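You operate a simulated robot arm through the tools that you are given. There is no shell and no other tool. Be economical: measure what you need, move in short steps, check, and stop when the job is done.

The job below is to be done with a simulated robot arm. You get a single attempt, and the scene is never put back.

Task
Get the yellow board sharp, then run both slides to their blue marks.
Fine: light the blue scope and focus till a word shows; the board stays on the stage.
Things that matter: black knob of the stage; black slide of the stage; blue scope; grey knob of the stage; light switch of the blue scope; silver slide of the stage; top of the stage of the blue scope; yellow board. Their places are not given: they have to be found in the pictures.

Only the result counts: the job must be done as asked and must still hold three seconds after the hand-in. Knocking over, shifting, dropping, spilling or breaking anything else fails it.

Robot
A 7-joint arm with a two-finger parallel gripper, fixed in place. Base frame: the origin is at the foot of the arm, x ahead of it, y to its left, z up. Lengths are in m, angles in rad, forces in N, time in s.
With the tool pointing down near the work surface it reaches from about 0.48 to 0.92 m from the base axis. Its first joint turns from -2.007 to 2.007 rad. Payload 3.91 kg.
Tool frame: the origin (TCP) lies between the finger pads and is the grasp point; the fingertips stand 0.03 m ahead of it; z points along the fingers, y is the line along which they close. Largest opening 0.11 m; finger width 0.02, thickness 0.01; the body of the gripper, 0.048 by 0.112 m, starts 0.055 m behind the TCP.
Orientation is that of the tool frame in the base frame, as a unit quaternion [w, x, y, z]. With the fingers straight down and closing along the base's y, the tool's x points along the base's -x, its y along +y and its z along -z.

Tools
- The arm moves only by the tool nudge_tool. Its argument "commands" is a list of rows, each a list of 7 numbers: the shift along the tool's x, y, z in m, then the turn, a rotation vector about the tool's x, y, z in rad, then the closure, from 0 (fully open) to 1 (shut). In form: [[tx, ty, tz, wx, wy, wz, claw], ...]. A call has 1 to 8 rows; each row shifts and turns the commanded pose from where the row before left it, along the tool's axes as they then stand. A row lasts 0.2 s, in which the tool goes at most 0.05 m and 0.15 rad; a call with a longer step from one row to the next is refused whole, and so is a gripper value outside its range. A pose out of reach is approached as far as the arm can. The call stops where the force on the tool passes 40 N (or 10 N more than at its start, if that is more) or the arm is blocked; 0.2 s more then pass. The fingers move at their own pace (about 0.153 m/s each) and stop on an object; they squeeze with about 34 N. The grip force told is the motor's: it shows also when the fingers shut on nothing. Time passes only in rows, and 0.2 s behind the last, so rows that do not move let the fingers close. The reply holds the time, the measured pose of the TCP, the force on the tool along the base axes, the opening and the grip force, in the units named above and with some noise, with the torque about the TCP (base axes, N m) and any sound that the robot's microphone picked up.
- Cameras (640 x 400 px; columns grow to the right, rows downward): "scene" is fixed at [0.0506, 0.4998, 1.6785]; the picture's right is [-0.79, -0.61, 0.00], its down [-0.36, 0.47, -0.80] and it looks along [0.49, -0.64, -0.60] (base axes); focal length 369 px, centre (320, 200). "wrist" rides on the gripper at [0.072, 0.017, -0.103] in the tool frame; the picture's right is [-0.23, 0.97, 0.00], its down [-0.76, -0.18, -0.62] and it looks along [-0.61, -0.14, 0.78] (tool axes); focal length 222 px, centre (320, 200).
- camera(camera): a new picture of that camera. It takes no simulated time.
- lift_body(by): slides the trunk up (or, below 0, down) by that many m; the arm rides with it, the base frame stays. It gives what a move gives, with no picture.
- probe_pixels(camera, pixels): for up to 12 pixels [column, row] of the newest picture of that camera ("zoom" is the newest enlarged one), the place [x, y, z] in the base frame of the surface seen there, good to about 0.003 m. It takes no simulated time.
- close_up(camera, box): a new picture of the part [left, top, right, bottom] of that camera's present view, enlarged. It takes no simulated time.
- close_job(): hands the job in; it is judged then, once.

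Keep the steps short. Do not move on a guess: measure, check each grasp and each placing, and mend mistakes. In all there are 80 turns and 46 pictures (those below and enlarged ones count). Leave the gripper open and the arm clear of the work at the hand-in unless told otherwise, and finish with a single line.

The tools are called after "Call:" by a JSON object that holds its "method" and its "body". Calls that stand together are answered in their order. nudge_tool: Moves the arm, as the interface text tells. Its arguments: {"type":"object","properties":{"commands":{"type":"array","items":{"type":"array","items":{"type":"number"}}}},"required":["commands"]} The other tools are called the same way: lift_body (by) slides the trunk up or down; camera (camera) takes a picture; probe_pixels (camera, pixels) gives the place of the surface under pixels of a picture; close_up (camera, box) takes an enlarged picture of a part of a camera's view; close_job () hands the job in.

At the start:

```text
time_s: 0.0
position: [0.5128, -0.0071, 1.2295]
ee_rot: [0.001, 0.0, 1.0, 0.0]
wrist_force: [-0.3, 0.2, 0.1]
moment: [0.0, -0.07, 0.03]
width: 0.1101
gripper_force: 0.2
trunk travel left (down, up): [-0.75, 0.24]
```

scene: 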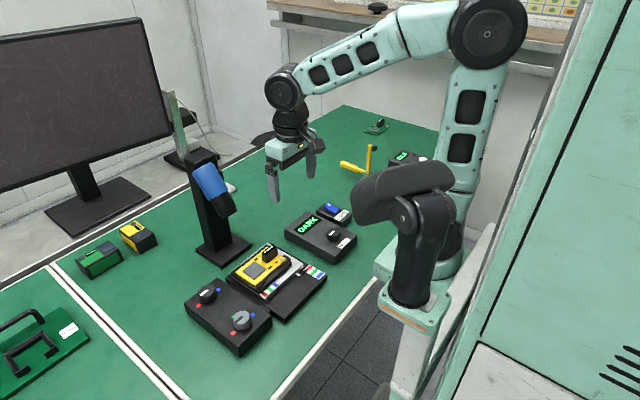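
wrist: 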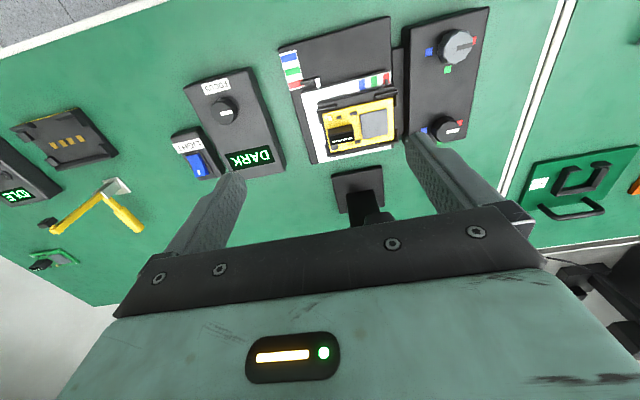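

I see the blue scope, a display reading DARK with a focus knob, a light switch and a two-knob box. I'll enlarge them first.

Call:
{"method": "close_up", "body": {"camera": "scene", "box": [170, 180, 370, 360]}}

Call:
{"method": "close_up", "body": {"camera": "wrist", "box": [160, 0, 500, 210]}}

```text
2.22 times, centred on (270, 270) of scene
```

zoom: 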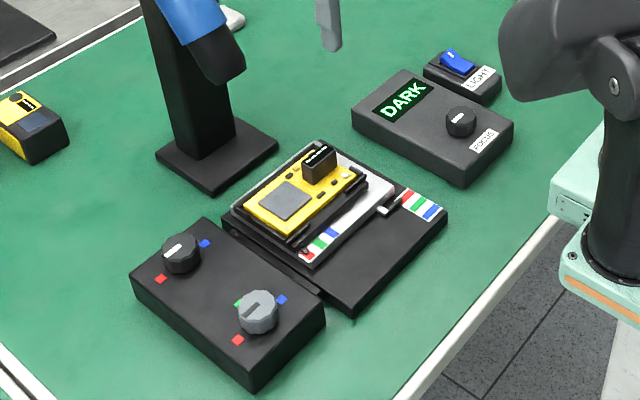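

```text
1.88 times, centred on (330, 105) of wrist
```

zoom: 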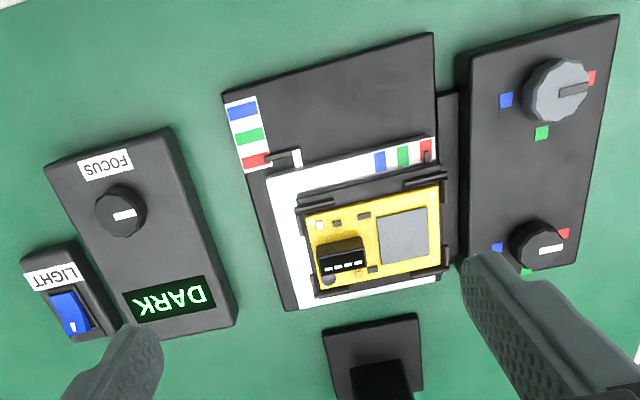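

Next I'll measure the places of the switch, knobs, marks and slides in the wrist zoom.

Call:
{"method": "probe_pixels", "body": {"camera": "zoom", "pixels": [[62, 305], [78, 325], [121, 211], [170, 240], [556, 92], [545, 248], [506, 100], [541, 132], [590, 78], [497, 247], [526, 271], [563, 233]]}}

Call:
{"method": "probe_pixels", "body": {"camera": "wrist", "pixels": [[197, 164], [227, 108], [225, 115], [458, 47], [449, 128], [293, 81], [371, 85], [290, 58], [375, 185], [313, 82], [362, 78], [388, 73]]}}

```text
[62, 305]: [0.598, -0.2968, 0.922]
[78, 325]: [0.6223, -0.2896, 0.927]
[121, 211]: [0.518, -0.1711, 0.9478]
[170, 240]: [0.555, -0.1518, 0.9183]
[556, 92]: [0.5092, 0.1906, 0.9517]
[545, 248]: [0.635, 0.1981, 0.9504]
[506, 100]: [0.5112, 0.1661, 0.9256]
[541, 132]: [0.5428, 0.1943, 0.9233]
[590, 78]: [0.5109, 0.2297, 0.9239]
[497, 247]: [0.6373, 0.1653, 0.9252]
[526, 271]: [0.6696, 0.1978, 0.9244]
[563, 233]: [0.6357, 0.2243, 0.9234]
```

```text
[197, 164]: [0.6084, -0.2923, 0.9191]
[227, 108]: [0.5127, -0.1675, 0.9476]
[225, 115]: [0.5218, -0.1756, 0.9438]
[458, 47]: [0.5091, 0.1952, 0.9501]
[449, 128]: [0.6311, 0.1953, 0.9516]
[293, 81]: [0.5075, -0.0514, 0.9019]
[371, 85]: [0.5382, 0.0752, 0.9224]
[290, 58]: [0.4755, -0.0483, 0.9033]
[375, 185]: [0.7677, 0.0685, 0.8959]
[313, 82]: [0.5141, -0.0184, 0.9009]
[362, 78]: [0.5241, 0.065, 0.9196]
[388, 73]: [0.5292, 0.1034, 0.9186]
```

Now I'll probe the scope head for clearance, along with the switch ends and the floor of the table from the scene view.

Call:
{"method": "close_up", "body": {"camera": "scene", "box": [270, 190, 370, 260]}}

Call:
{"method": "probe_pixels", "body": {"camera": "scene", "pixels": [[208, 170], [225, 190], [222, 212], [195, 155], [218, 165], [234, 207], [200, 200], [220, 235]]}}

```text
5.71 times, centred on (320, 225) of scene
```

zoom: 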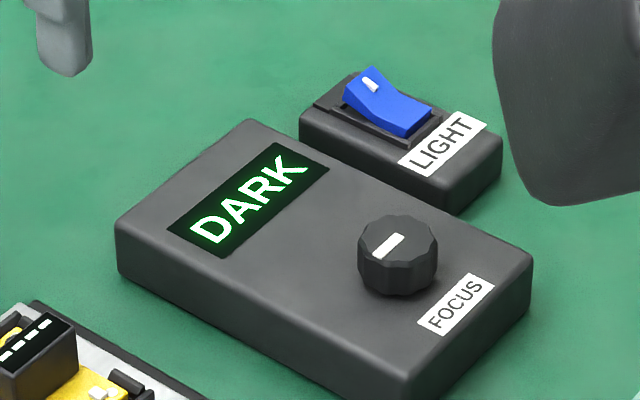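

```text
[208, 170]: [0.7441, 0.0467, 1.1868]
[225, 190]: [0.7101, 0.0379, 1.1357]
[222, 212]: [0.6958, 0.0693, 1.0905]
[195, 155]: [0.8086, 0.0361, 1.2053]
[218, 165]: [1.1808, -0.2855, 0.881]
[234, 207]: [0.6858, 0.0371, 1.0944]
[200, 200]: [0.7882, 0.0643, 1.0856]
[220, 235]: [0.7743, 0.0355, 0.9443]
```

Call:
{"method": "probe_pixels", "body": {"camera": "zoom", "pixels": [[372, 75], [365, 100], [410, 128], [395, 105], [390, 228], [320, 105], [440, 118], [372, 238], [402, 235]]}}

```text
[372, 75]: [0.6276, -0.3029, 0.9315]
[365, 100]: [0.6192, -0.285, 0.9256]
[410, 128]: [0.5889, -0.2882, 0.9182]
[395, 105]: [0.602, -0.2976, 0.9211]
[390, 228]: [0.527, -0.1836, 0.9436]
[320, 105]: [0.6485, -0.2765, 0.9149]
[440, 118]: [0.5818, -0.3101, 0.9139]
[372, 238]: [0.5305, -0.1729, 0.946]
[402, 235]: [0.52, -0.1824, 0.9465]
```

The rocker's raised end is near (0.623, -0.293, 0.931), on the side away from the label. I'll shut the fingers and go above it.

Call:
{"method": "nudge_tool", "body": {"commands": [[-0.0156, -0.0409, 0, 0, 0, 0, 1], [-0.0156, -0.0409, 0, 0, 0, 0, 1], [-0.0156, -0.0409, 0, 0, 0, 0, 1], [-0.0156, -0.0409, 0, 0, 0, 0, 1], [-0.0156, -0.0409, 0, 0, 0, 0, 1], [-0.0156, -0.0409, 0, 0, 0, 0, 1], [-0.0156, -0.0409, 0, 0, 0, 0, 1], [0, 0, 0.04, 0, 0, 0, 1]]}}

Call:
{"method": "nudge_tool", "body": {"commands": [[0, 0, 0.05, 0, 0, 0, 1], [0, 0, 0.05, 0, 0, 0, 1], [0, 0, 0.05, 0, 0, 0, 1], [0, 0, 0, 0, 0, 0, 1]]}}

Call:
{"method": "camera", "body": {"camera": "wrist"}}

```text
time_s: 1.8
position: [0.6228, -0.2919, 1.1886]
ee_rot: [0.0, 0.0, 1.0, 0.0]
wrist_force: [-0.9, 0.5, -0.1]
moment: [0.01, -0.01, 0.02]
width: 0.0
gripper_force: 33.8
trunk travel left (down, up): [-0.75, 0.24]
```

```text
time_s: 2.8
position: [0.6207, -0.2959, 1.0384]
ee_rot: [0.0, 0.001, 1.0, 0.0]
wrist_force: [0.6, -0.1, 0.2]
moment: [-0.01, -0.03, -0.02]
width: 0.0
gripper_force: 33.9
trunk travel left (down, up): [-0.75, 0.24]
```

```text
40 pictures are left
```

wrist: 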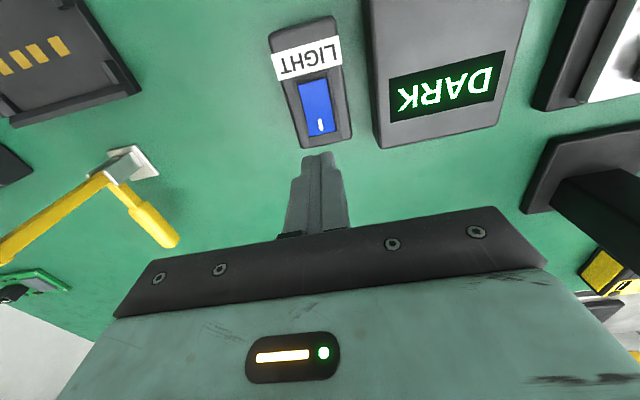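

Call:
{"method": "probe_pixels", "body": {"camera": "wrist", "pixels": [[320, 125], [322, 133], [314, 90], [300, 130], [336, 126], [318, 105]]}}

```text
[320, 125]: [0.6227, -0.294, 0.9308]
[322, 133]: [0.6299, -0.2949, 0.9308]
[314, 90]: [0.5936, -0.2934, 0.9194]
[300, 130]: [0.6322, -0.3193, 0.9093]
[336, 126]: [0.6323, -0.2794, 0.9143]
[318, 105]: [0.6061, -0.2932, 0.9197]
```

The tool is over the raised end. I'll lower until the tips touch (TCP about 0.961) and press about 8 mm in small steps.

Call:
{"method": "nudge_tool", "body": {"commands": [[0, 0, 0.04, 0, 0, 0, 1], [0, 0, 0.03, 0, 0, 0, 1], [0, 0, 0.006, 0, 0, 0, 1], [0, 0, 0.004, 0, 0, 0, 1], [0, 0, 0.004, 0, 0, 0, 1], [0, 0, 0.003, 0, 0, 0, 1]]}}

Call:
{"method": "close_up", "body": {"camera": "scene", "box": [270, 190, 370, 260]}}

```text
time_s: 4.2
position: [0.6222, -0.2938, 0.9546]
ee_rot: [0.003, 0.0, 1.0, -0.001]
wrist_force: [-1.9, -0.2, 30.4]
moment: [0.07, 0.33, 0.2]
width: 0.0
gripper_force: 34.2
trunk travel left (down, up): [-0.75, 0.24]
heard: click
```

```text
5.71 times, centred on (320, 225) of scene
```

zoom: 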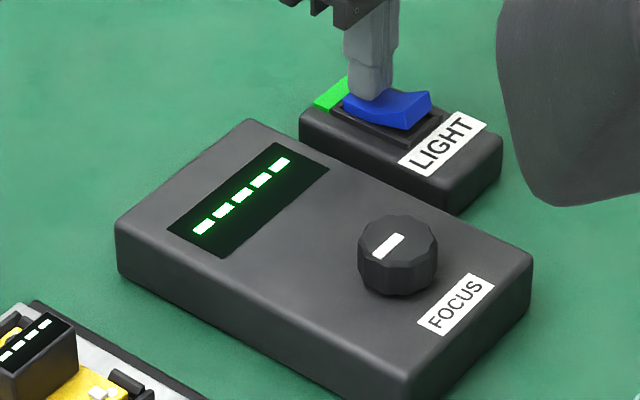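

A click, a green lamp, and the display now shows dashes: the light is on. I'll lift off and move over the focus knob with the fingers part open.

Call:
{"method": "nudge_tool", "body": {"commands": [[0, 0, -0.045, 0, 0, 0, 1], [0, 0, -0.04, 0, 0, 0, 1], [0.026, 0.03, 0, 0, 0, 0, 0.35], [0.026, 0.03, 0, 0, 0, 0, 0.35], [0.026, 0.03, 0, 0, 0, 0, 0.35], [0.025, 0.031, 0, 0, 0, 0, 0.35], [0, 0, 0, 0, 0, 0, 0.35]]}}

Call:
{"method": "camera", "body": {"camera": "wrist"}}

```text
time_s: 5.8
position: [0.5174, -0.1722, 1.0371]
ee_rot: [0.001, 0.0, 1.0, 0.0]
wrist_force: [0.5, 0.3, 0.6]
moment: [0.0, 0.0, 0.0]
width: 0.0713
gripper_force: 0.0
trunk travel left (down, up): [-0.75, 0.24]
```

```text
38 pictures are left
```

wrist: 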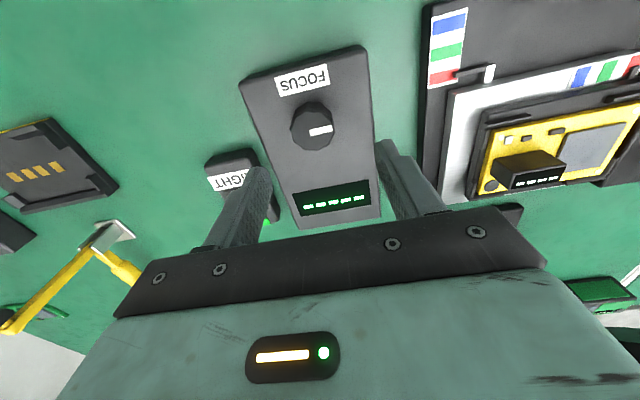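

Call:
{"method": "probe_pixels", "body": {"camera": "wrist", "pixels": [[294, 127], [331, 124], [314, 104], [312, 138], [308, 132], [330, 127], [312, 122], [350, 110]]}}

```text
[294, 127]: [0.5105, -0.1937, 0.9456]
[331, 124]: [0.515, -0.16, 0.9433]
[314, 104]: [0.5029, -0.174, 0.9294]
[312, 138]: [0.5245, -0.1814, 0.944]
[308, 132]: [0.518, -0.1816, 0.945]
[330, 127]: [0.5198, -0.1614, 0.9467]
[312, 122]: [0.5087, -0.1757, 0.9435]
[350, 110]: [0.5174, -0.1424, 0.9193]
```

The focus knob centre is near (0.514, -0.177), about 0.034 wide, with its top at 0.946. I'll centre, lower to TCP 0.955 and close.

Call:
{"method": "nudge_tool", "body": {"commands": [[0.0035, -0.0048, 0.04, 0, 0, 0, 0.35], [0, 0, 0.032, 0, 0, 0, 0.35], [0, 0, 0.01, 0, 0, 0, 0.35], [0, 0, 0, 0, 0, 0, 0.8], [0, 0, 0, 0, 0, 0, 0.8]]}}

Call:
{"method": "camera", "body": {"camera": "wrist"}}

```text
time_s: 7.0
position: [0.5154, -0.1799, 0.9547]
ee_rot: [0.001, 0.002, 1.0, 0.0]
wrist_force: [-3.6, -33.6, -8.3]
moment: [-0.89, -0.7, -0.17]
width: 0.0397
gripper_force: 45.5
trunk travel left (down, up): [-0.75, 0.24]
```

```text
37 pictures are left
```

wrist: 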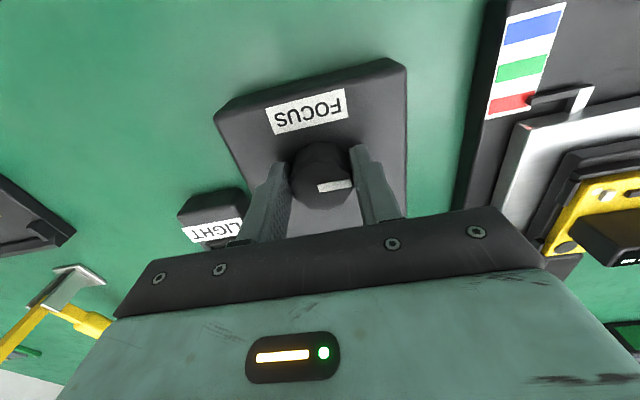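

The grip is on but with a 33 N side load toward -y, so the knob sits a little further that way. I'll ease the tool 3 mm in -y.

Call:
{"method": "nudge_tool", "body": {"commands": [[0, -0.003, 0, 0, 0, 0, 0.8], [0, 0, 0, 0, 0, 0, 0.8]]}}

```text
time_s: 7.6
position: [0.5149, -0.1798, 0.954]
ee_rot: [-0.001, 0.0, 1.0, 0.001]
wrist_force: [-3.1, -18.6, -18.1]
moment: [-0.41, -1.12, -0.12]
width: 0.0397
gripper_force: 44.9
trunk travel left (down, up): [-0.75, 0.24]
```

Call:
{"method": "nudge_tool", "body": {"commands": [[0, -0.003, 0.002, 0, 0, 0, 0.8], [0, 0, 0, 0, 0, 0, 0.8]]}}

```text
time_s: 8.2
position: [0.5155, -0.1801, 0.9547]
ee_rot: [0.001, -0.001, 1.0, 0.0]
wrist_force: [2.6, 10.3, 18.2]
moment: [0.34, 1.06, -0.02]
width: 0.0399
gripper_force: 45.1
trunk travel left (down, up): [-0.75, 0.24]
```

The load is nearly balanced now. I'll back off 1 mm and turn the knob clockwise 0.45 rad, then read the display.

Call:
{"method": "nudge_tool", "body": {"commands": [[0, 0.001, -0.001, 0, 0, 0, 0.8], [0, 0, 0, 0, 0, 0.15, 0.8], [0, 0, 0, 0, 0, 0.15, 0.8], [0, 0, 0, 0, 0, 0.15, 0.8], [0, 0, 0, 0, 0, 0, 0.8]]}}

Call:
{"method": "close_up", "body": {"camera": "scene", "box": [270, 190, 370, 260]}}

```text
time_s: 9.2
position: [0.516, -0.1783, 0.9545]
ee_rot: [-0.001, 0.201, 0.98, 0.002]
wrist_force: [3.4, 16.3, -0.6]
moment: [-0.34, -0.39, 0.07]
width: 0.0397
gripper_force: 44.6
trunk travel left (down, up): [-0.75, 0.24]
stopped in row 4: the force on the tool passed its limit at 42 N (the readings are from after the stop); the commanded pose is now the measured one
```

```text
5.71 times, centred on (320, 225) of scene
```

zoom: 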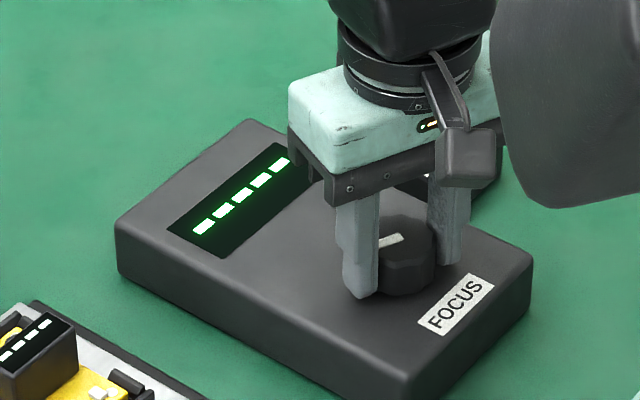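

The knob is turning with the gripper. It stopped on side load, not torque (0.07 N m). The display still shows dashes, so I'll continue in smaller steps.

Call:
{"method": "nudge_tool", "body": {"commands": [[0, 0, 0, 0, 0, 0.1, 0.8], [0, 0, 0, 0, 0, 0.1, 0.8], [0, 0, 0, 0, 0, 0.1, 0.8], [0, 0, 0, 0, 0, 0.1, 0.8], [0, 0, 0, 0, 0, 0, 0.8]]}}

Call:
{"method": "close_up", "body": {"camera": "scene", "box": [270, 190, 370, 260]}}

```text
time_s: 10.3
position: [0.5158, -0.1766, 0.9538]
ee_rot: [-0.002, 0.39, 0.921, 0.003]
wrist_force: [5.4, 16.7, 1.7]
moment: [-0.11, 0.06, 0.05]
width: 0.0398
gripper_force: 45.0
trunk travel left (down, up): [-0.75, 0.24]
stopped in row 5: the force on the tool passed its limit at 40 N (the readings are from after the stop); the commanded pose is now the measured one
```

```text
5.71 times, centred on (320, 225) of scene
```

zoom: 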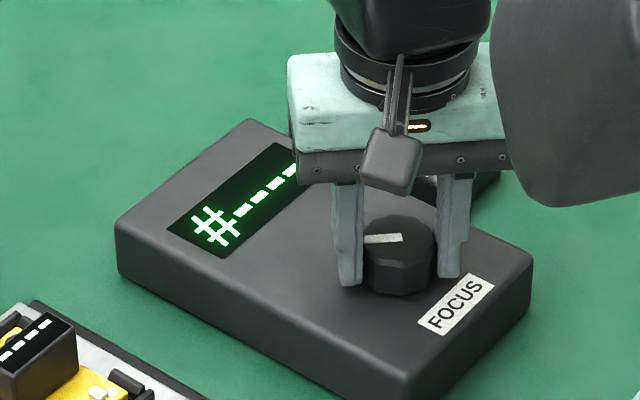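

The display now shows "#----", so the direction is right. I'll keep turning clockwise in small steps.

Call:
{"method": "nudge_tool", "body": {"commands": [[0, 0, 0, 0, 0, 0.1, 0.8], [0, 0, 0, 0, 0, 0.1, 0.8], [0, 0, 0, 0, 0, 0.1, 0.8], [0, 0, 0, 0, 0, 0.1, 0.8]]}}

Call:
{"method": "close_up", "body": {"camera": "scene", "box": [270, 190, 370, 260]}}

```text
time_s: 11.5
position: [0.5183, -0.1755, 0.9545]
ee_rot: [-0.003, 0.564, 0.826, 0.004]
wrist_force: [7.5, 14.8, -9.2]
moment: [0.03, 0.05, 0.03]
width: 0.04
gripper_force: 45.1
trunk travel left (down, up): [-0.75, 0.24]
stopped in row 4: the force on the tool passed its limit at 40 N (the readings are from after the stop); the commanded pose is now the measured one
```

```text
5.71 times, centred on (320, 225) of scene
```

zoom: 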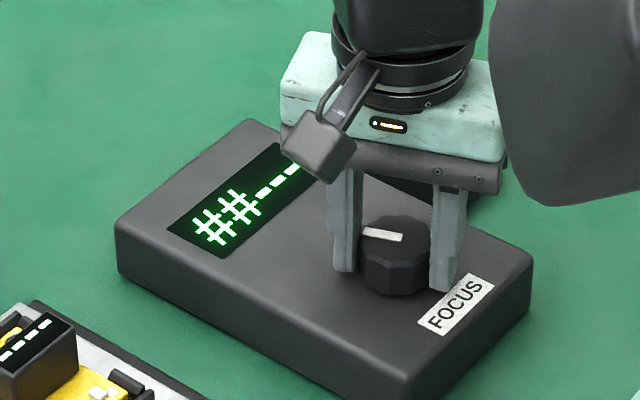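

It reads "##---" now. Continuing.

Call:
{"method": "nudge_tool", "body": {"commands": [[0, 0, 0, 0, 0, 0.1, 0.8], [0, 0, 0, 0, 0, 0.1, 0.8], [0, 0, 0, 0, 0, 0.1, 0.8], [0, 0, 0, 0, 0, 0.1, 0.8]]}}

Call:
{"method": "close_up", "body": {"camera": "scene", "box": [270, 190, 370, 260]}}

```text
time_s: 12.3
position: [0.5185, -0.1763, 0.9543]
ee_rot: [-0.003, 0.679, 0.735, 0.003]
wrist_force: [9.9, 8.7, -20.4]
moment: [0.07, 0.06, 0.06]
width: 0.0394
gripper_force: 44.1
trunk travel left (down, up): [-0.75, 0.24]
stopped in row 4: the force on the tool passed its limit at 40 N (the readings are from after the stop); the commanded pose is now the measured one
```

```text
5.71 times, centred on (320, 225) of scene
```

zoom: 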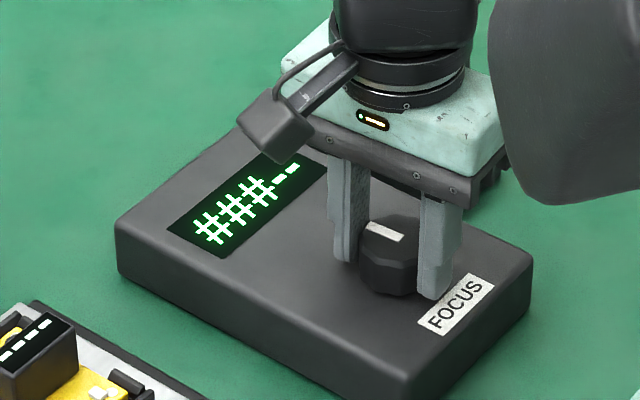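

It reads "###--". I'll let go and regrip to clear the built-up load, shifting back over the knob's axis (y -0.179).

Call:
{"method": "nudge_tool", "body": {"commands": [[0, 0, 0, 0, 0, 0, 0.45], [-0.0025, 0, 0, 0, 0, 0, 0.45], [0, 0, 0, 0, 0, 0, 0.8], [0, 0, 0, 0, 0, 0, 0.8]]}}

```text
time_s: 13.3
position: [0.52, -0.1781, 0.9553]
ee_rot: [0.0, 0.68, 0.733, 0.004]
wrist_force: [11.4, -1.2, 4.3]
moment: [0.14, 0.29, -0.02]
width: 0.0399
gripper_force: 44.6
trunk travel left (down, up): [-0.75, 0.24]
```

Call:
{"method": "nudge_tool", "body": {"commands": [[-0.001, 0.002, 0, 0, 0, 0.1, 0.8], [0, 0, 0, 0, 0, 0.1, 0.8], [0, 0, 0, 0, 0, 0.1, 0.8], [0, 0, 0, 0, 0, 0, 0.8]]}}

Call:
{"method": "close_up", "body": {"camera": "scene", "box": [270, 190, 370, 260]}}

```text
time_s: 14.3
position: [0.5196, -0.1797, 0.9547]
ee_rot: [-0.002, 0.782, 0.623, 0.003]
wrist_force: [2.0, 4.6, 13.8]
moment: [-0.34, 0.1, 0.01]
width: 0.0397
gripper_force: 44.8
trunk travel left (down, up): [-0.75, 0.24]
```

```text
5.71 times, centred on (320, 225) of scene
```

zoom: 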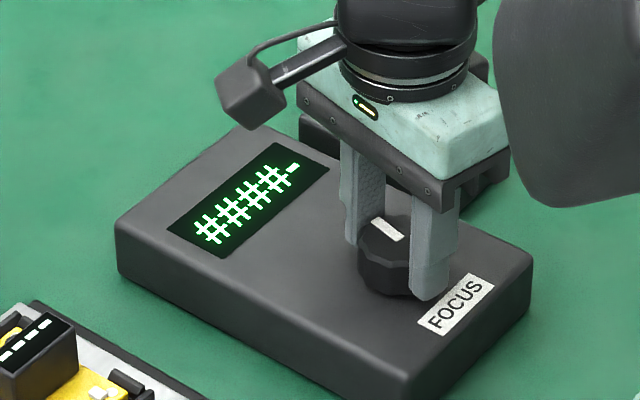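

It's at "####-" and nearly sharp. I'll turn 0.2 more.

Call:
{"method": "nudge_tool", "body": {"commands": [[0, 0, 0, 0, 0, 0.1, 0.8], [0, 0, 0, 0, 0, 0.1, 0.8], [0, 0, 0, 0, 0, 0, 0.8]]}}

Call:
{"method": "close_up", "body": {"camera": "scene", "box": [270, 190, 370, 260]}}

```text
time_s: 15.1
position: [0.5204, -0.1803, 0.9557]
ee_rot: [-0.003, 0.84, 0.542, 0.003]
wrist_force: [1.6, 8.3, 13.3]
moment: [0.58, -0.62, -0.01]
width: 0.04
gripper_force: 44.5
trunk travel left (down, up): [-0.75, 0.24]
```

```text
5.71 times, centred on (320, 225) of scene
```

zoom: 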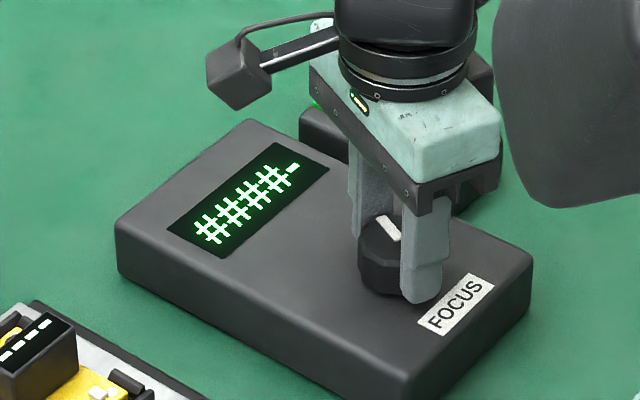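

Call:
{"method": "nudge_tool", "body": {"commands": [[0, 0, 0, 0, 0, 0.1, 0.8], [0, 0, 0, 0, 0, 0.05, 0.8], [0, 0, 0, 0, 0, 0, 0.8]]}}

Call:
{"method": "close_up", "body": {"camera": "scene", "box": [270, 190, 370, 260]}}

```text
time_s: 15.9
position: [0.5204, -0.1799, 0.9549]
ee_rot: [-0.003, 0.878, 0.478, 0.005]
wrist_force: [3.6, 5.1, 17.6]
moment: [0.73, -0.55, -0.02]
width: 0.0397
gripper_force: 45.2
trunk travel left (down, up): [-0.75, 0.24]
```

```text
5.71 times, centred on (320, 225) of scene
```

zoom: 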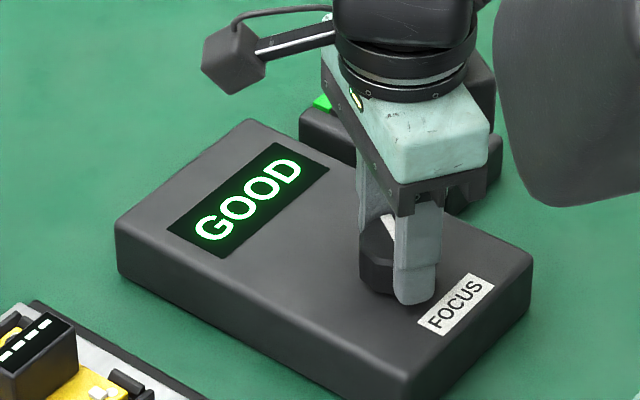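

"GOOD" shows. I'll release, lift straight up and turn the wrist back.

Call:
{"method": "nudge_tool", "body": {"commands": [[0, 0, 0, 0, 0, 0, 0.35], [0, 0, 0, 0, 0, 0, 0.35], [0, 0, -0.05, 0, 0, 0, 0.35], [0, 0, -0.05, 0, 0, 0, 0.35], [0, 0, 0, 0, 0, -0.14, 0.35], [0, 0, 0, 0, 0, -0.15, 0.35], [0, 0, 0, 0, 0, -0.15, 0.35], [0, 0, 0, 0, 0, -0.15, 0.35]]}}

Call:
{"method": "nudge_tool", "body": {"commands": [[0, 0, 0, 0, 0, -0.15, 0.35], [0, 0, 0, 0, 0, -0.15, 0.35], [0, 0, 0, 0, 0, -0.15, 0.35], [0, 0, 0, 0, 0, -0.15, 0.35], [0, 0, 0, 0, 0, -0.15, 0.35], [0, 0, 0, 0, 0, -0.15, 0.35], [0, 0, 0, 0, 0, -0.15, 0.35], [0, 0, 0, 0, 0, -0.15, 0.35]]}}

Call:
{"method": "nudge_tool", "body": {"commands": [[0, 0, 0, 0, 0, -0.15, 0.35], [0, 0, 0, 0, 0, -0.15, 0.35], [0, 0, 0, 0, 0, 0, 0.35]]}}

Call:
{"method": "camera", "body": {"camera": "scene"}}

```text
time_s: 17.7
position: [0.5197, -0.1813, 1.0549]
ee_rot: [-0.002, 0.701, 0.713, 0.004]
wrist_force: [0.0, 0.1, -0.4]
moment: [0.0, 0.01, 0.01]
width: 0.0716
gripper_force: 0.0
trunk travel left (down, up): [-0.75, 0.24]
```

```text
time_s: 19.5
position: [0.5221, -0.18, 1.0554]
ee_rot: [0.001, 0.176, 0.984, 0.005]
wrist_force: [-0.5, -0.2, -0.6]
moment: [-0.04, 0.01, 0.04]
width: 0.0714
gripper_force: 0.0
trunk travel left (down, up): [-0.75, 0.24]
```

```text
time_s: 20.3
position: [0.5203, -0.1807, 1.0559]
ee_rot: [0.001, 0.026, 1.0, 0.005]
wrist_force: [0.0, -0.3, -0.3]
moment: [-0.01, -0.02, 0.01]
width: 0.0716
gripper_force: 0.1
trunk travel left (down, up): [-0.75, 0.24]
```

```text
29 pictures are left
```

scene: 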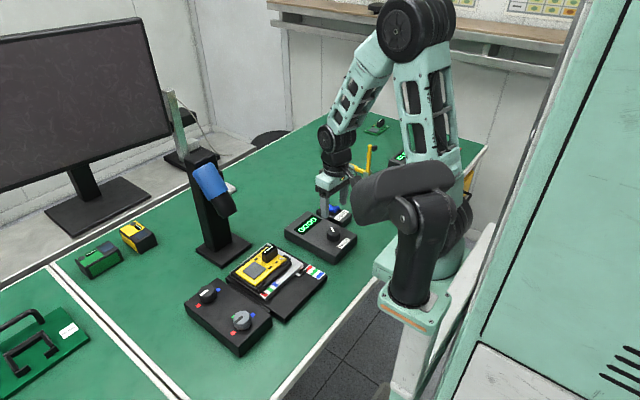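

GOOD holds after release. Next I move over toward the grey knob at about (0.51, 0.196), passing high over the stage.

Call:
{"method": "nudge_tool", "body": {"commands": [[0.001, 0.047, -0.02, 0, 0, -0.05, 0.2], [0.001, 0.047, 0, 0, 0, 0, 0.2], [0.001, 0.047, 0, 0, 0, 0, 0.2], [0.001, 0.047, 0, 0, 0, 0, 0.2], [0.001, 0.047, 0, 0, 0, 0, 0.2], [0.001, 0.047, 0, 0, 0, 0, 0.2], [0.001, 0.047, 0, 0, 0, 0, 0.2], [0.001, 0.047, 0, 0, 0, 0, 0.2]]}}

Call:
{"method": "camera", "body": {"camera": "wrist"}}

```text
refused: row 1 steps farther than a row can; nothing moved
```

```text
28 pictures are left
```

wrist: 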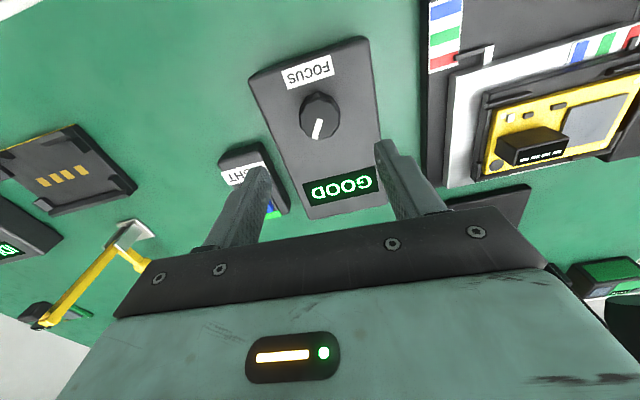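

Row 1 was too long. I'll send it again with the lift as its own row.

Call:
{"method": "nudge_tool", "body": {"commands": [[0, 0, -0.02, 0, 0, -0.05, 0.2], [0.001, 0.049, 0, 0, 0, 0, 0.2], [0.001, 0.049, 0, 0, 0, 0, 0.2], [0.001, 0.049, 0, 0, 0, 0, 0.2], [0.001, 0.049, 0, 0, 0, 0, 0.2], [0.001, 0.049, 0, 0, 0, 0, 0.2], [0.001, 0.049, 0, 0, 0, 0, 0.2], [0.001, 0.049, 0, 0, 0, 0, 0.2]]}}

Call:
{"method": "nudge_tool", "body": {"commands": [[0.004, 0.034, 0, 0, 0, 0, 0.2], [0, 0, 0, 0, 0, 0, 0.2]]}}

Call:
{"method": "camera", "body": {"camera": "wrist"}}

```text
time_s: 22.1
position: [0.5166, 0.1611, 1.0749]
ee_rot: [0.0, 0.002, 1.0, 0.004]
wrist_force: [0.2, -1.4, 0.7]
moment: [0.01, 0.01, 0.02]
width: 0.0877
gripper_force: 0.0
trunk travel left (down, up): [-0.75, 0.24]
```

```text
time_s: 22.7
position: [0.5132, 0.1961, 1.0774]
ee_rot: [0.001, 0.004, 1.0, 0.004]
wrist_force: [0.5, -0.2, -0.6]
moment: [0.0, -0.02, -0.02]
width: 0.0881
gripper_force: 0.1
trunk travel left (down, up): [-0.75, 0.24]
```

```text
27 pictures are left
```

wrist: 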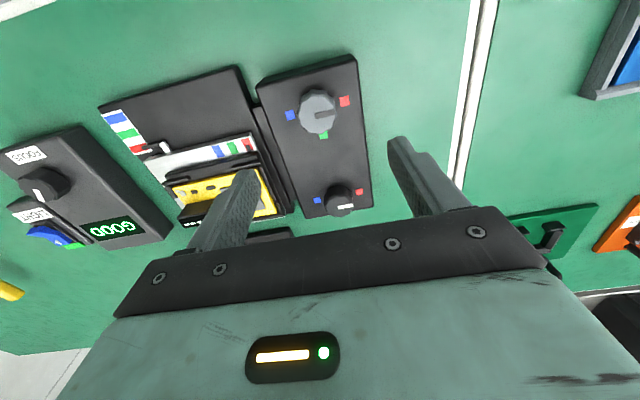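

Call:
{"method": "close_up", "body": {"camera": "wrist", "box": [90, 50, 380, 230]}}

Call:
{"method": "nudge_tool", "body": {"commands": [[0, 0, 0, 0, 0, -0.15, 0.2], [0, 0, 0, 0, 0, -0.15, 0.2], [0, 0, 0, 0, 0, -0.15, 0.2], [0, 0, 0, 0, 0, -0.15, 0.2], [0, 0, 0, 0, 0, -0.15, 0.2], [0, 0, 0, 0, 0, -0.15, 0.2], [0, 0, 0, 0, 0, -0.15, 0.2], [0, 0, 0, 0, 0, -0.15, 0.2]]}}

```text
2.21 times, centred on (235, 140) of wrist
```

zoom: 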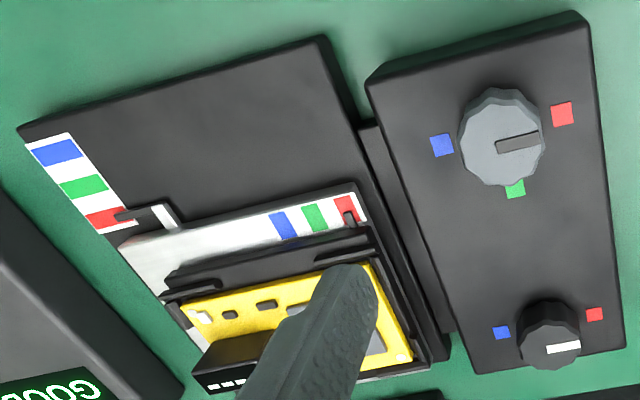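

```text
time_s: 24.5
position: [0.5113, 0.1965, 1.0784]
ee_rot: [0.003, -0.562, 0.827, 0.002]
wrist_force: [-0.3, -0.1, -0.4]
moment: [-0.04, 0.01, 0.03]
width: 0.0879
gripper_force: 0.0
trunk travel left (down, up): [-0.75, 0.24]
```

The grey knob centre, midway between its marks, is (0.511, 0.198). The pointer is at red, and blue is half a turn clockwise via green. I lower to TCP 0.958 and close.

Call:
{"method": "nudge_tool", "body": {"commands": [[0, 0, 0.05, 0, 0, 0, 0.2], [0, 0, 0.05, 0, 0, 0, 0.2], [0, 0, 0.02, 0, 0, 0, 0.2], [0, 0, 0, 0, 0, 0, 0.65], [0, 0, 0, 0, 0, 0, 0.65]]}}

```text
time_s: 25.7
position: [0.5136, 0.1962, 0.957]
ee_rot: [0.003, -0.561, 0.827, 0.002]
wrist_force: [4.1, -4.3, -3.8]
moment: [0.21, -0.56, 0.02]
width: 0.0402
gripper_force: 45.2
trunk travel left (down, up): [-0.75, 0.24]
```

It's gripped with low side load. I'll turn clockwise 0.6 rad and check the slides.

Call:
{"method": "nudge_tool", "body": {"commands": [[0, 0, 0, 0, 0, 0.1, 0.8], [0, 0, 0, 0, 0, 0.1, 0.8], [0, 0, 0, 0, 0, 0.1, 0.8], [0, 0, 0, 0, 0, 0.1, 0.8], [0, 0, 0, 0, 0, 0.1, 0.8], [0, 0, 0, 0, 0, 0.1, 0.8], [0, 0, 0, 0, 0, 0, 0.8]]}}

Call:
{"method": "close_up", "body": {"camera": "scene", "box": [180, 210, 360, 360]}}

```text
time_s: 27.3
position: [0.5135, 0.1961, 0.957]
ee_rot: [0.002, -0.291, 0.957, 0.003]
wrist_force: [12.8, -19.0, -13.2]
moment: [-0.45, -0.49, 0.02]
width: 0.0399
gripper_force: 44.6
trunk travel left (down, up): [-0.75, 0.24]
```

```text
2.67 times, centred on (270, 285) of scene
```

zoom: 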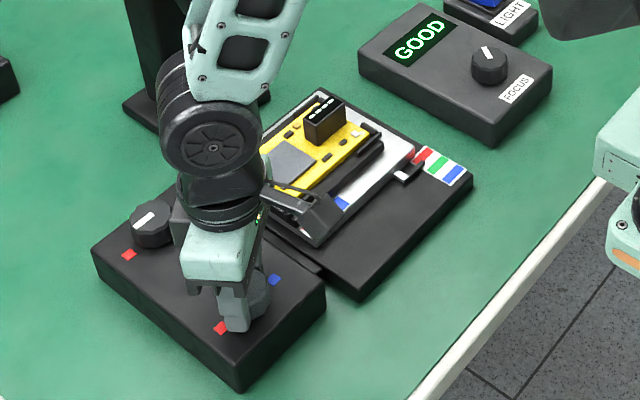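

The grey knob moves the silver carriage, and its pointer has left red toward green. I'll continue with a slight centring shift.

Call:
{"method": "nudge_tool", "body": {"commands": [[0, -0.002, 0, 0, 0, 0.1, 0.8], [0, 0, 0, 0, 0, 0.1, 0.8], [0, 0, 0, 0, 0, 0.1, 0.8], [0, 0, 0, 0, 0, 0.1, 0.8], [0, 0, 0, 0, 0, 0.1, 0.8], [0, 0, 0, 0, 0, 0.1, 0.8], [0, 0, 0, 0, 0, 0.1, 0.8], [0, 0, 0, 0, 0, 0.1, 0.8]]}}

Call:
{"method": "nudge_tool", "body": {"commands": [[0, 0, 0, 0, 0, 0.1, 0.8], [0, 0, 0, 0, 0, 0.1, 0.8], [0, 0, 0, 0, 0, 0.1, 0.8], [0, 0, 0, 0, 0, 0.1, 0.8], [0, 0, 0, 0, 0, 0, 0.8]]}}

Call:
{"method": "close_up", "body": {"camera": "scene", "box": [200, 220, 350, 340]}}

```text
time_s: 29.1
position: [0.5135, 0.1944, 0.9575]
ee_rot: [-0.001, 0.104, 0.995, 0.002]
wrist_force: [3.3, -18.6, -29.5]
moment: [-1.02, -0.46, 0.03]
width: 0.0401
gripper_force: 45.2
trunk travel left (down, up): [-0.75, 0.24]
```

```text
time_s: 30.3
position: [0.5122, 0.1942, 0.9577]
ee_rot: [-0.001, 0.3, 0.954, 0.003]
wrist_force: [4.0, -28.0, -12.4]
moment: [-1.25, 0.48, -0.01]
width: 0.0398
gripper_force: 44.8
trunk travel left (down, up): [-0.75, 0.24]
```

```text
3.33 times, centred on (275, 280) of scene
```

zoom: 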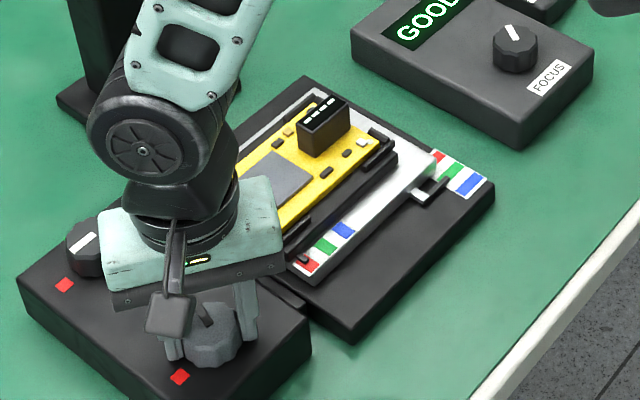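

The silver carriage is near green. I continue, easing toward -y to cut the side load.

Call:
{"method": "nudge_tool", "body": {"commands": [[-0.0017, -0.0025, 0, 0, 0, 0.1, 0.8], [0, 0, 0, 0, 0, 0.1, 0.8], [0, 0, 0, 0, 0, 0.1, 0.8], [0, 0, 0, 0, 0, 0.1, 0.8], [0, 0, 0, 0, 0, 0.1, 0.8], [0, 0, 0, 0, 0, 0.1, 0.8], [0, 0, 0, 0, 0, 0.1, 0.8], [0, 0, 0, 0, 0, 0.1, 0.8]]}}

Call:
{"method": "nudge_tool", "body": {"commands": [[0, 0, 0, 0, 0, 0.1, 0.8], [0, 0, 0, 0, 0, 0.1, 0.8], [0, 0, 0, 0, 0, 0.1, 0.8], [0, 0, 0, 0, 0, 0, 0.8]]}}

Call:
{"method": "close_up", "body": {"camera": "scene", "box": [200, 220, 350, 340]}}

```text
time_s: 32.1
position: [0.5122, 0.1936, 0.9581]
ee_rot: [-0.003, 0.646, 0.763, 0.003]
wrist_force: [-6.9, 1.3, -21.5]
moment: [0.99, 0.27, 0.0]
width: 0.0399
gripper_force: 44.8
trunk travel left (down, up): [-0.75, 0.24]
```

```text
time_s: 33.1
position: [0.5114, 0.1938, 0.9576]
ee_rot: [-0.002, 0.754, 0.657, 0.003]
wrist_force: [-16.0, 7.5, -10.3]
moment: [-0.03, 0.24, 0.04]
width: 0.04
gripper_force: 44.9
trunk travel left (down, up): [-0.75, 0.24]
```

```text
3.33 times, centred on (275, 280) of scene
```

zoom: 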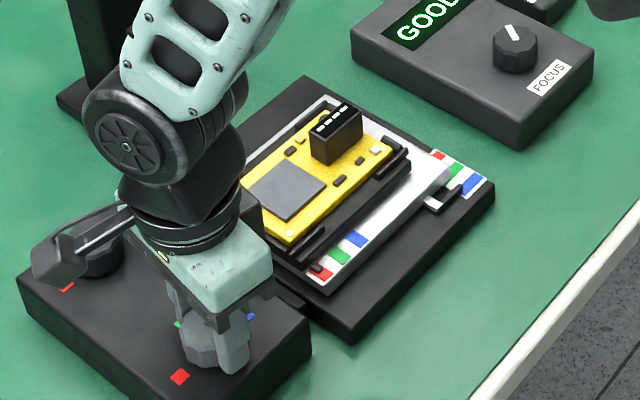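

The carriage pointer is between green and blue. I'll turn 0.3 more.

Call:
{"method": "nudge_tool", "body": {"commands": [[0, 0, 0, 0, 0, 0.1, 0.8], [0, 0, 0, 0, 0, 0.1, 0.8], [0, 0, 0, 0, 0, 0.1, 0.8], [0, 0, 0, 0, 0, 0, 0.8]]}}

Call:
{"method": "close_up", "body": {"camera": "scene", "box": [230, 240, 340, 320]}}

```text
time_s: 34.1
position: [0.5112, 0.193, 0.9577]
ee_rot: [-0.004, 0.844, 0.537, 0.001]
wrist_force: [-25.0, 3.3, -4.1]
moment: [-0.24, 0.29, 0.67]
width: 0.0408
gripper_force: 45.1
trunk travel left (down, up): [-0.75, 0.24]
```

```text
5.00 times, centred on (285, 280) of scene
```

zoom: 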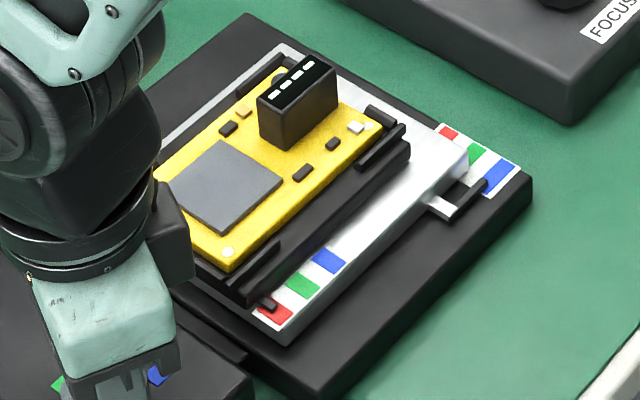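

Torque jumped to 0.67 N m, possibly an end stop. I'll measure the pointer against the blue mark.

Call:
{"method": "probe_pixels", "body": {"camera": "zoom", "pixels": [[443, 206], [470, 192], [484, 181], [500, 178], [491, 165], [488, 192], [512, 163], [476, 154], [450, 132]]}}

```text
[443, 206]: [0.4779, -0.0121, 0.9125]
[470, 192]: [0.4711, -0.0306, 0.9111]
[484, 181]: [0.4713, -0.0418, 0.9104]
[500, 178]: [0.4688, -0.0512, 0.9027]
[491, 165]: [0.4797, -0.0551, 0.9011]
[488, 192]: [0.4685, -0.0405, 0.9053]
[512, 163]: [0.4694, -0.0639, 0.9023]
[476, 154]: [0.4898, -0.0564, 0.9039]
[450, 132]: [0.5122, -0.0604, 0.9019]
```

The pointer x (about 0.472) matches the blue mark (0.468–0.480). I'll release, lift and turn the wrist back, then check from above.

Call:
{"method": "nudge_tool", "body": {"commands": [[0, 0, 0, 0, 0, 0, 0.3], [0, 0, 0, 0, 0, 0, 0.2], [0, 0, -0.05, 0, 0, 0, 0.2], [0, 0, -0.05, 0, 0, 0, 0.2], [0, 0, -0.02, 0, 0, -0.14, 0.2], [0, 0, 0, 0, 0, -0.15, 0.2], [0, 0, 0, 0, 0, -0.15, 0.2], [0, 0, 0, 0, 0, -0.15, 0.2]]}}

Call:
{"method": "nudge_tool", "body": {"commands": [[0, 0, 0, 0, 0, -0.15, 0.2], [0, 0, 0, 0, 0, -0.15, 0.2], [0, 0, 0, 0, 0, -0.15, 0.2], [0, 0, 0, 0, 0, -0.15, 0.2], [0, 0, 0, 0, 0, -0.15, 0.2], [0, 0, 0, 0, 0, -0.15, 0.2], [0, 0, 0, 0, 0, -0.15, 0.2], [0, 0, 0, 0, 0, -0.15, 0.2]]}}

Call:
{"method": "nudge_tool", "body": {"commands": [[0, 0, 0, 0, 0, -0.15, 0.2], [0, 0, 0, 0, 0, -0.05, 0.2], [0, 0, 0, 0, 0, 0, 0.2]]}}

Call:
{"method": "close_up", "body": {"camera": "wrist", "box": [90, 50, 380, 230]}}

```text
time_s: 35.9
position: [0.5142, 0.191, 1.0775]
ee_rot: [-0.002, 0.651, 0.759, 0.004]
wrist_force: [-0.6, -0.7, 0.1]
moment: [0.01, 0.01, -0.01]
width: 0.0879
gripper_force: 0.0
trunk travel left (down, up): [-0.75, 0.24]
```

```text
time_s: 37.7
position: [0.5132, 0.1899, 1.0769]
ee_rot: [0.001, 0.107, 0.994, 0.004]
wrist_force: [0.1, -0.1, -0.1]
moment: [0.01, -0.01, -0.03]
width: 0.0882
gripper_force: 0.0
trunk travel left (down, up): [-0.75, 0.24]
```

```text
time_s: 38.5
position: [0.5123, 0.1927, 1.0781]
ee_rot: [0.001, 0.009, 1.0, 0.004]
wrist_force: [0.4, -0.8, -0.4]
moment: [0.0, 0.03, -0.02]
width: 0.0882
gripper_force: 0.1
trunk travel left (down, up): [-0.75, 0.24]
```

```text
2.21 times, centred on (235, 140) of wrist
```

zoom: 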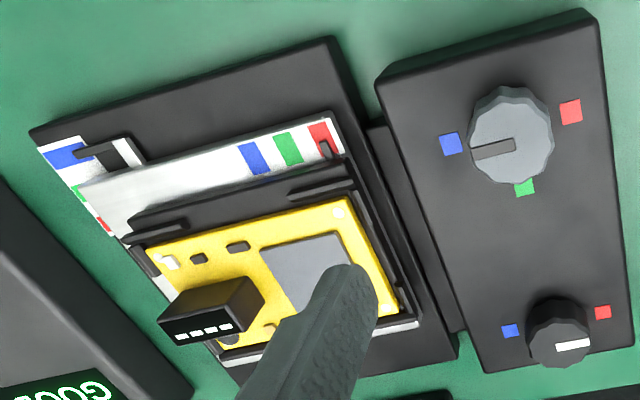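

The grey pointer is on blue and the silver slide points at its blue mark. Next is the black knob at about (0.637, 0.194): translate first, then pre-turn the wrist -1.2 rad.

Call:
{"method": "nudge_tool", "body": {"commands": [[-0.0415, 0.0005, 0, 0, 0, -0.03, 0.2], [-0.0415, 0.001, 0, 0, 0, 0, 0.2], [-0.0415, 0.001, 0, 0, 0, 0, 0.2], [0, 0, 0, 0, 0, -0.15, 0.2], [0, 0, 0, 0, 0, -0.15, 0.2], [0, 0, 0, 0, 0, -0.15, 0.2], [0, 0, 0, 0, 0, -0.15, 0.2], [0, 0, 0, 0, 0, 0, 0.2]]}}

Call:
{"method": "nudge_tool", "body": {"commands": [[0, 0, 0, 0, 0, -0.15, 0.2], [0, 0, 0, 0, 0, -0.15, 0.2], [0, 0, 0, 0, 0, -0.15, 0.2], [0, 0, 0, 0, 0, -0.15, 0.2], [0, 0, 0, 0, 0, 0, 0.2]]}}

Call:
{"method": "camera", "body": {"camera": "wrist"}}

```text
time_s: 40.3
position: [0.6373, 0.1947, 1.0782]
ee_rot: [0.002, -0.302, 0.953, 0.004]
wrist_force: [-0.2, 0.0, 0.2]
moment: [0.01, 0.01, -0.03]
width: 0.0881
gripper_force: 0.0
trunk travel left (down, up): [-0.75, 0.24]
```

```text
time_s: 41.5
position: [0.6375, 0.1938, 1.0772]
ee_rot: [0.003, -0.571, 0.821, 0.002]
wrist_force: [0.1, 0.6, 0.0]
moment: [0.02, -0.02, -0.01]
width: 0.0883
gripper_force: 0.0
trunk travel left (down, up): [-0.75, 0.24]
```

```text
20 pictures are left
```

wrist: 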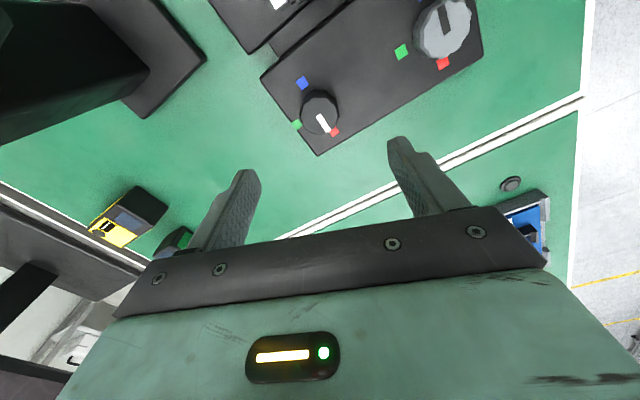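

Call:
{"method": "probe_pixels", "body": {"camera": "wrist", "pixels": [[303, 82], [297, 124], [335, 132], [318, 105], [303, 106], [337, 110], [318, 92]]}}

```text
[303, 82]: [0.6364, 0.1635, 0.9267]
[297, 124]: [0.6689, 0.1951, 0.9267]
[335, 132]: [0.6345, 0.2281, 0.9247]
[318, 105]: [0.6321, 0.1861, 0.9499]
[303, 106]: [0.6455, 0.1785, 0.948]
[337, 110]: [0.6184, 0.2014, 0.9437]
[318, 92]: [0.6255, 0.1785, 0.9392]
```

The marks put the knob centre at (0.636, 0.195) and the tool is there. I'll lower and grip.

Call:
{"method": "nudge_tool", "body": {"commands": [[0, 0, 0.05, 0, 0, 0, 0.2], [0, 0, 0.05, 0, 0, 0, 0.2], [0, 0, 0.02, 0, 0, 0, 0.2], [0, 0, 0, 0, 0, 0, 0.65], [0, 0, 0, 0, 0, 0, 0.8]]}}

```text
time_s: 42.7
position: [0.6391, 0.1953, 0.9562]
ee_rot: [0.003, -0.569, 0.822, 0.003]
wrist_force: [5.7, -3.5, -2.0]
moment: [0.41, -0.69, -0.04]
width: 0.04
gripper_force: 44.8
trunk travel left (down, up): [-0.75, 0.24]
```

It's gripped cleanly. I'll turn clockwise, 1.2 rad in two calls, and check.

Call:
{"method": "nudge_tool", "body": {"commands": [[0, 0, 0, 0, 0, 0.1, 0.8], [0, 0, 0, 0, 0, 0.1, 0.8], [0, 0, 0, 0, 0, 0.1, 0.8], [0, 0, 0, 0, 0, 0.1, 0.8], [0, 0, 0, 0, 0, 0.1, 0.8], [0, 0, 0, 0, 0, 0.1, 0.8], [0, 0, 0, 0, 0, 0, 0.8]]}}

Call:
{"method": "close_up", "body": {"camera": "scene", "box": [180, 210, 360, 360]}}

```text
time_s: 44.3
position: [0.6365, 0.1946, 0.9566]
ee_rot: [0.001, -0.3, 0.954, 0.003]
wrist_force: [4.6, -6.2, -23.8]
moment: [-0.46, -0.58, -0.03]
width: 0.04
gripper_force: 44.8
trunk travel left (down, up): [-0.75, 0.24]
```

```text
2.67 times, centred on (270, 285) of scene
```

zoom: 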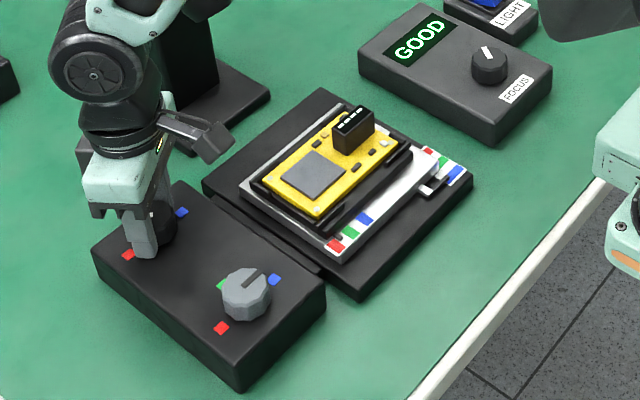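

The black slide is moving and GOOD still shows. Continuing the turn.

Call:
{"method": "nudge_tool", "body": {"commands": [[0, 0, 0, 0, 0, 0.1, 0.8], [0, 0, 0, 0, 0, 0.1, 0.8], [0, 0, 0, 0, 0, 0.1, 0.8], [0, 0, 0, 0, 0, 0.1, 0.8], [0, 0, 0, 0, 0, 0.1, 0.8], [0, 0, 0, 0, 0, 0.1, 0.8], [0, 0, 0, 0, 0, 0.1, 0.8], [0, 0, 0, 0, 0, 0.1, 0.8]]}}

Call:
{"method": "nudge_tool", "body": {"commands": [[0, 0, 0, 0, 0, 0.1, 0.8], [0, 0, 0, 0, 0, 0.1, 0.8], [0, 0, 0, 0, 0, 0.1, 0.8], [0, 0, 0, 0, 0, 0.1, 0.8], [0, 0, 0, 0, 0, 0.1, 0.8], [0, 0, 0, 0, 0, 0.1, 0.8], [0, 0, 0, 0, 0, 0, 0.8]]}}

Call:
{"method": "close_up", "body": {"camera": "scene", "box": [180, 210, 360, 360]}}

```text
time_s: 46.1
position: [0.6384, 0.1948, 0.9563]
ee_rot: [-0.001, 0.095, 0.995, 0.004]
wrist_force: [4.7, -10.3, -33.7]
moment: [-1.13, -0.24, 0.0]
width: 0.0398
gripper_force: 44.7
trunk travel left (down, up): [-0.75, 0.24]
```

```text
time_s: 47.7
position: [0.637, 0.1947, 0.9561]
ee_rot: [-0.002, 0.385, 0.923, 0.004]
wrist_force: [0.1, -11.2, -27.4]
moment: [-1.06, 0.41, -0.01]
width: 0.0399
gripper_force: 45.0
trunk travel left (down, up): [-0.75, 0.24]
```

```text
2.67 times, centred on (270, 285) of scene
```

zoom: 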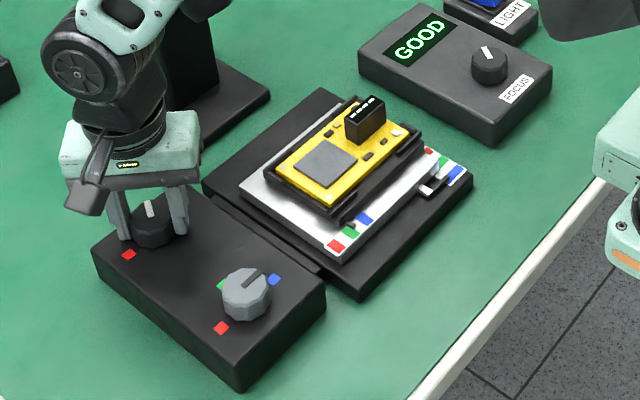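

The black slide is just past green. I turn about 1.0 rad more, easing the vertical load by 1 mm.

Call:
{"method": "nudge_tool", "body": {"commands": [[0, 0, 0.001, 0, 0, 0.1, 0.8], [0, 0, 0, 0, 0, 0.1, 0.8], [0, 0, 0, 0, 0, 0.1, 0.8], [0, 0, 0, 0, 0, 0.1, 0.8], [0, 0, 0, 0, 0, 0.1, 0.8], [0, 0, 0, 0, 0, 0.1, 0.8], [0, 0, 0, 0, 0, 0.1, 0.8], [0, 0, 0, 0, 0, 0.1, 0.8]]}}

Call:
{"method": "nudge_tool", "body": {"commands": [[0, 0, 0, 0, 0, 0.1, 0.8], [0, 0, 0, 0, 0, 0.1, 0.8], [0, 0, 0, 0, 0, 0, 0.8]]}}

Call:
{"method": "close_up", "body": {"camera": "scene", "box": [180, 230, 320, 320]}}

```text
time_s: 49.5
position: [0.6377, 0.1945, 0.956]
ee_rot: [-0.002, 0.714, 0.7, 0.004]
wrist_force: [1.2, -13.0, -9.9]
moment: [-1.35, 0.43, -0.02]
width: 0.04
gripper_force: 45.1
trunk travel left (down, up): [-0.75, 0.24]
```

```text
time_s: 50.3
position: [0.6388, 0.1945, 0.9572]
ee_rot: [-0.002, 0.78, 0.625, 0.004]
wrist_force: [3.3, -15.9, -7.8]
moment: [-0.38, -0.21, -0.05]
width: 0.0395
gripper_force: 45.5
trunk travel left (down, up): [-0.75, 0.24]
```

```text
4.44 times, centred on (250, 275) of scene
```

zoom: 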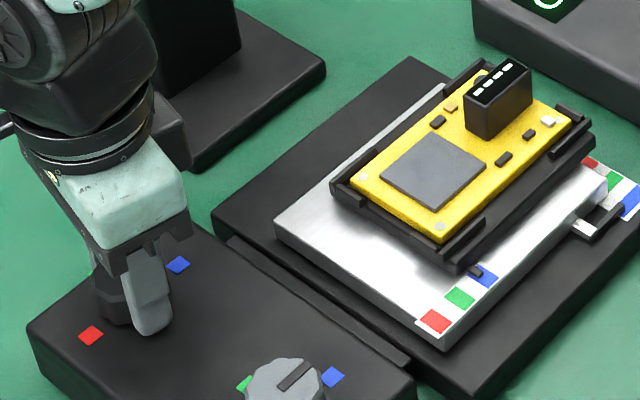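

The tab is just coming onto the blue mark. I'll turn another 0.2 and watch torque.

Call:
{"method": "nudge_tool", "body": {"commands": [[0, 0, 0, 0, 0, 0.1, 0.8], [0, 0, 0, 0, 0, 0.1, 0.8], [0, 0, 0, 0, 0, 0, 0.8]]}}

Call:
{"method": "close_up", "body": {"camera": "scene", "box": [210, 230, 350, 320]}}

```text
time_s: 51.1
position: [0.6381, 0.1957, 0.9572]
ee_rot: [-0.003, 0.839, 0.545, 0.005]
wrist_force: [11.5, -8.7, -7.9]
moment: [0.55, -0.77, 0.38]
width: 0.0407
gripper_force: 45.1
trunk travel left (down, up): [-0.75, 0.24]
```

```text
4.44 times, centred on (280, 275) of scene
```

zoom: 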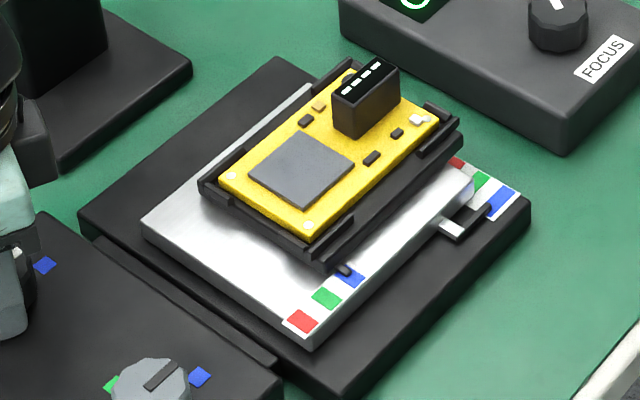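

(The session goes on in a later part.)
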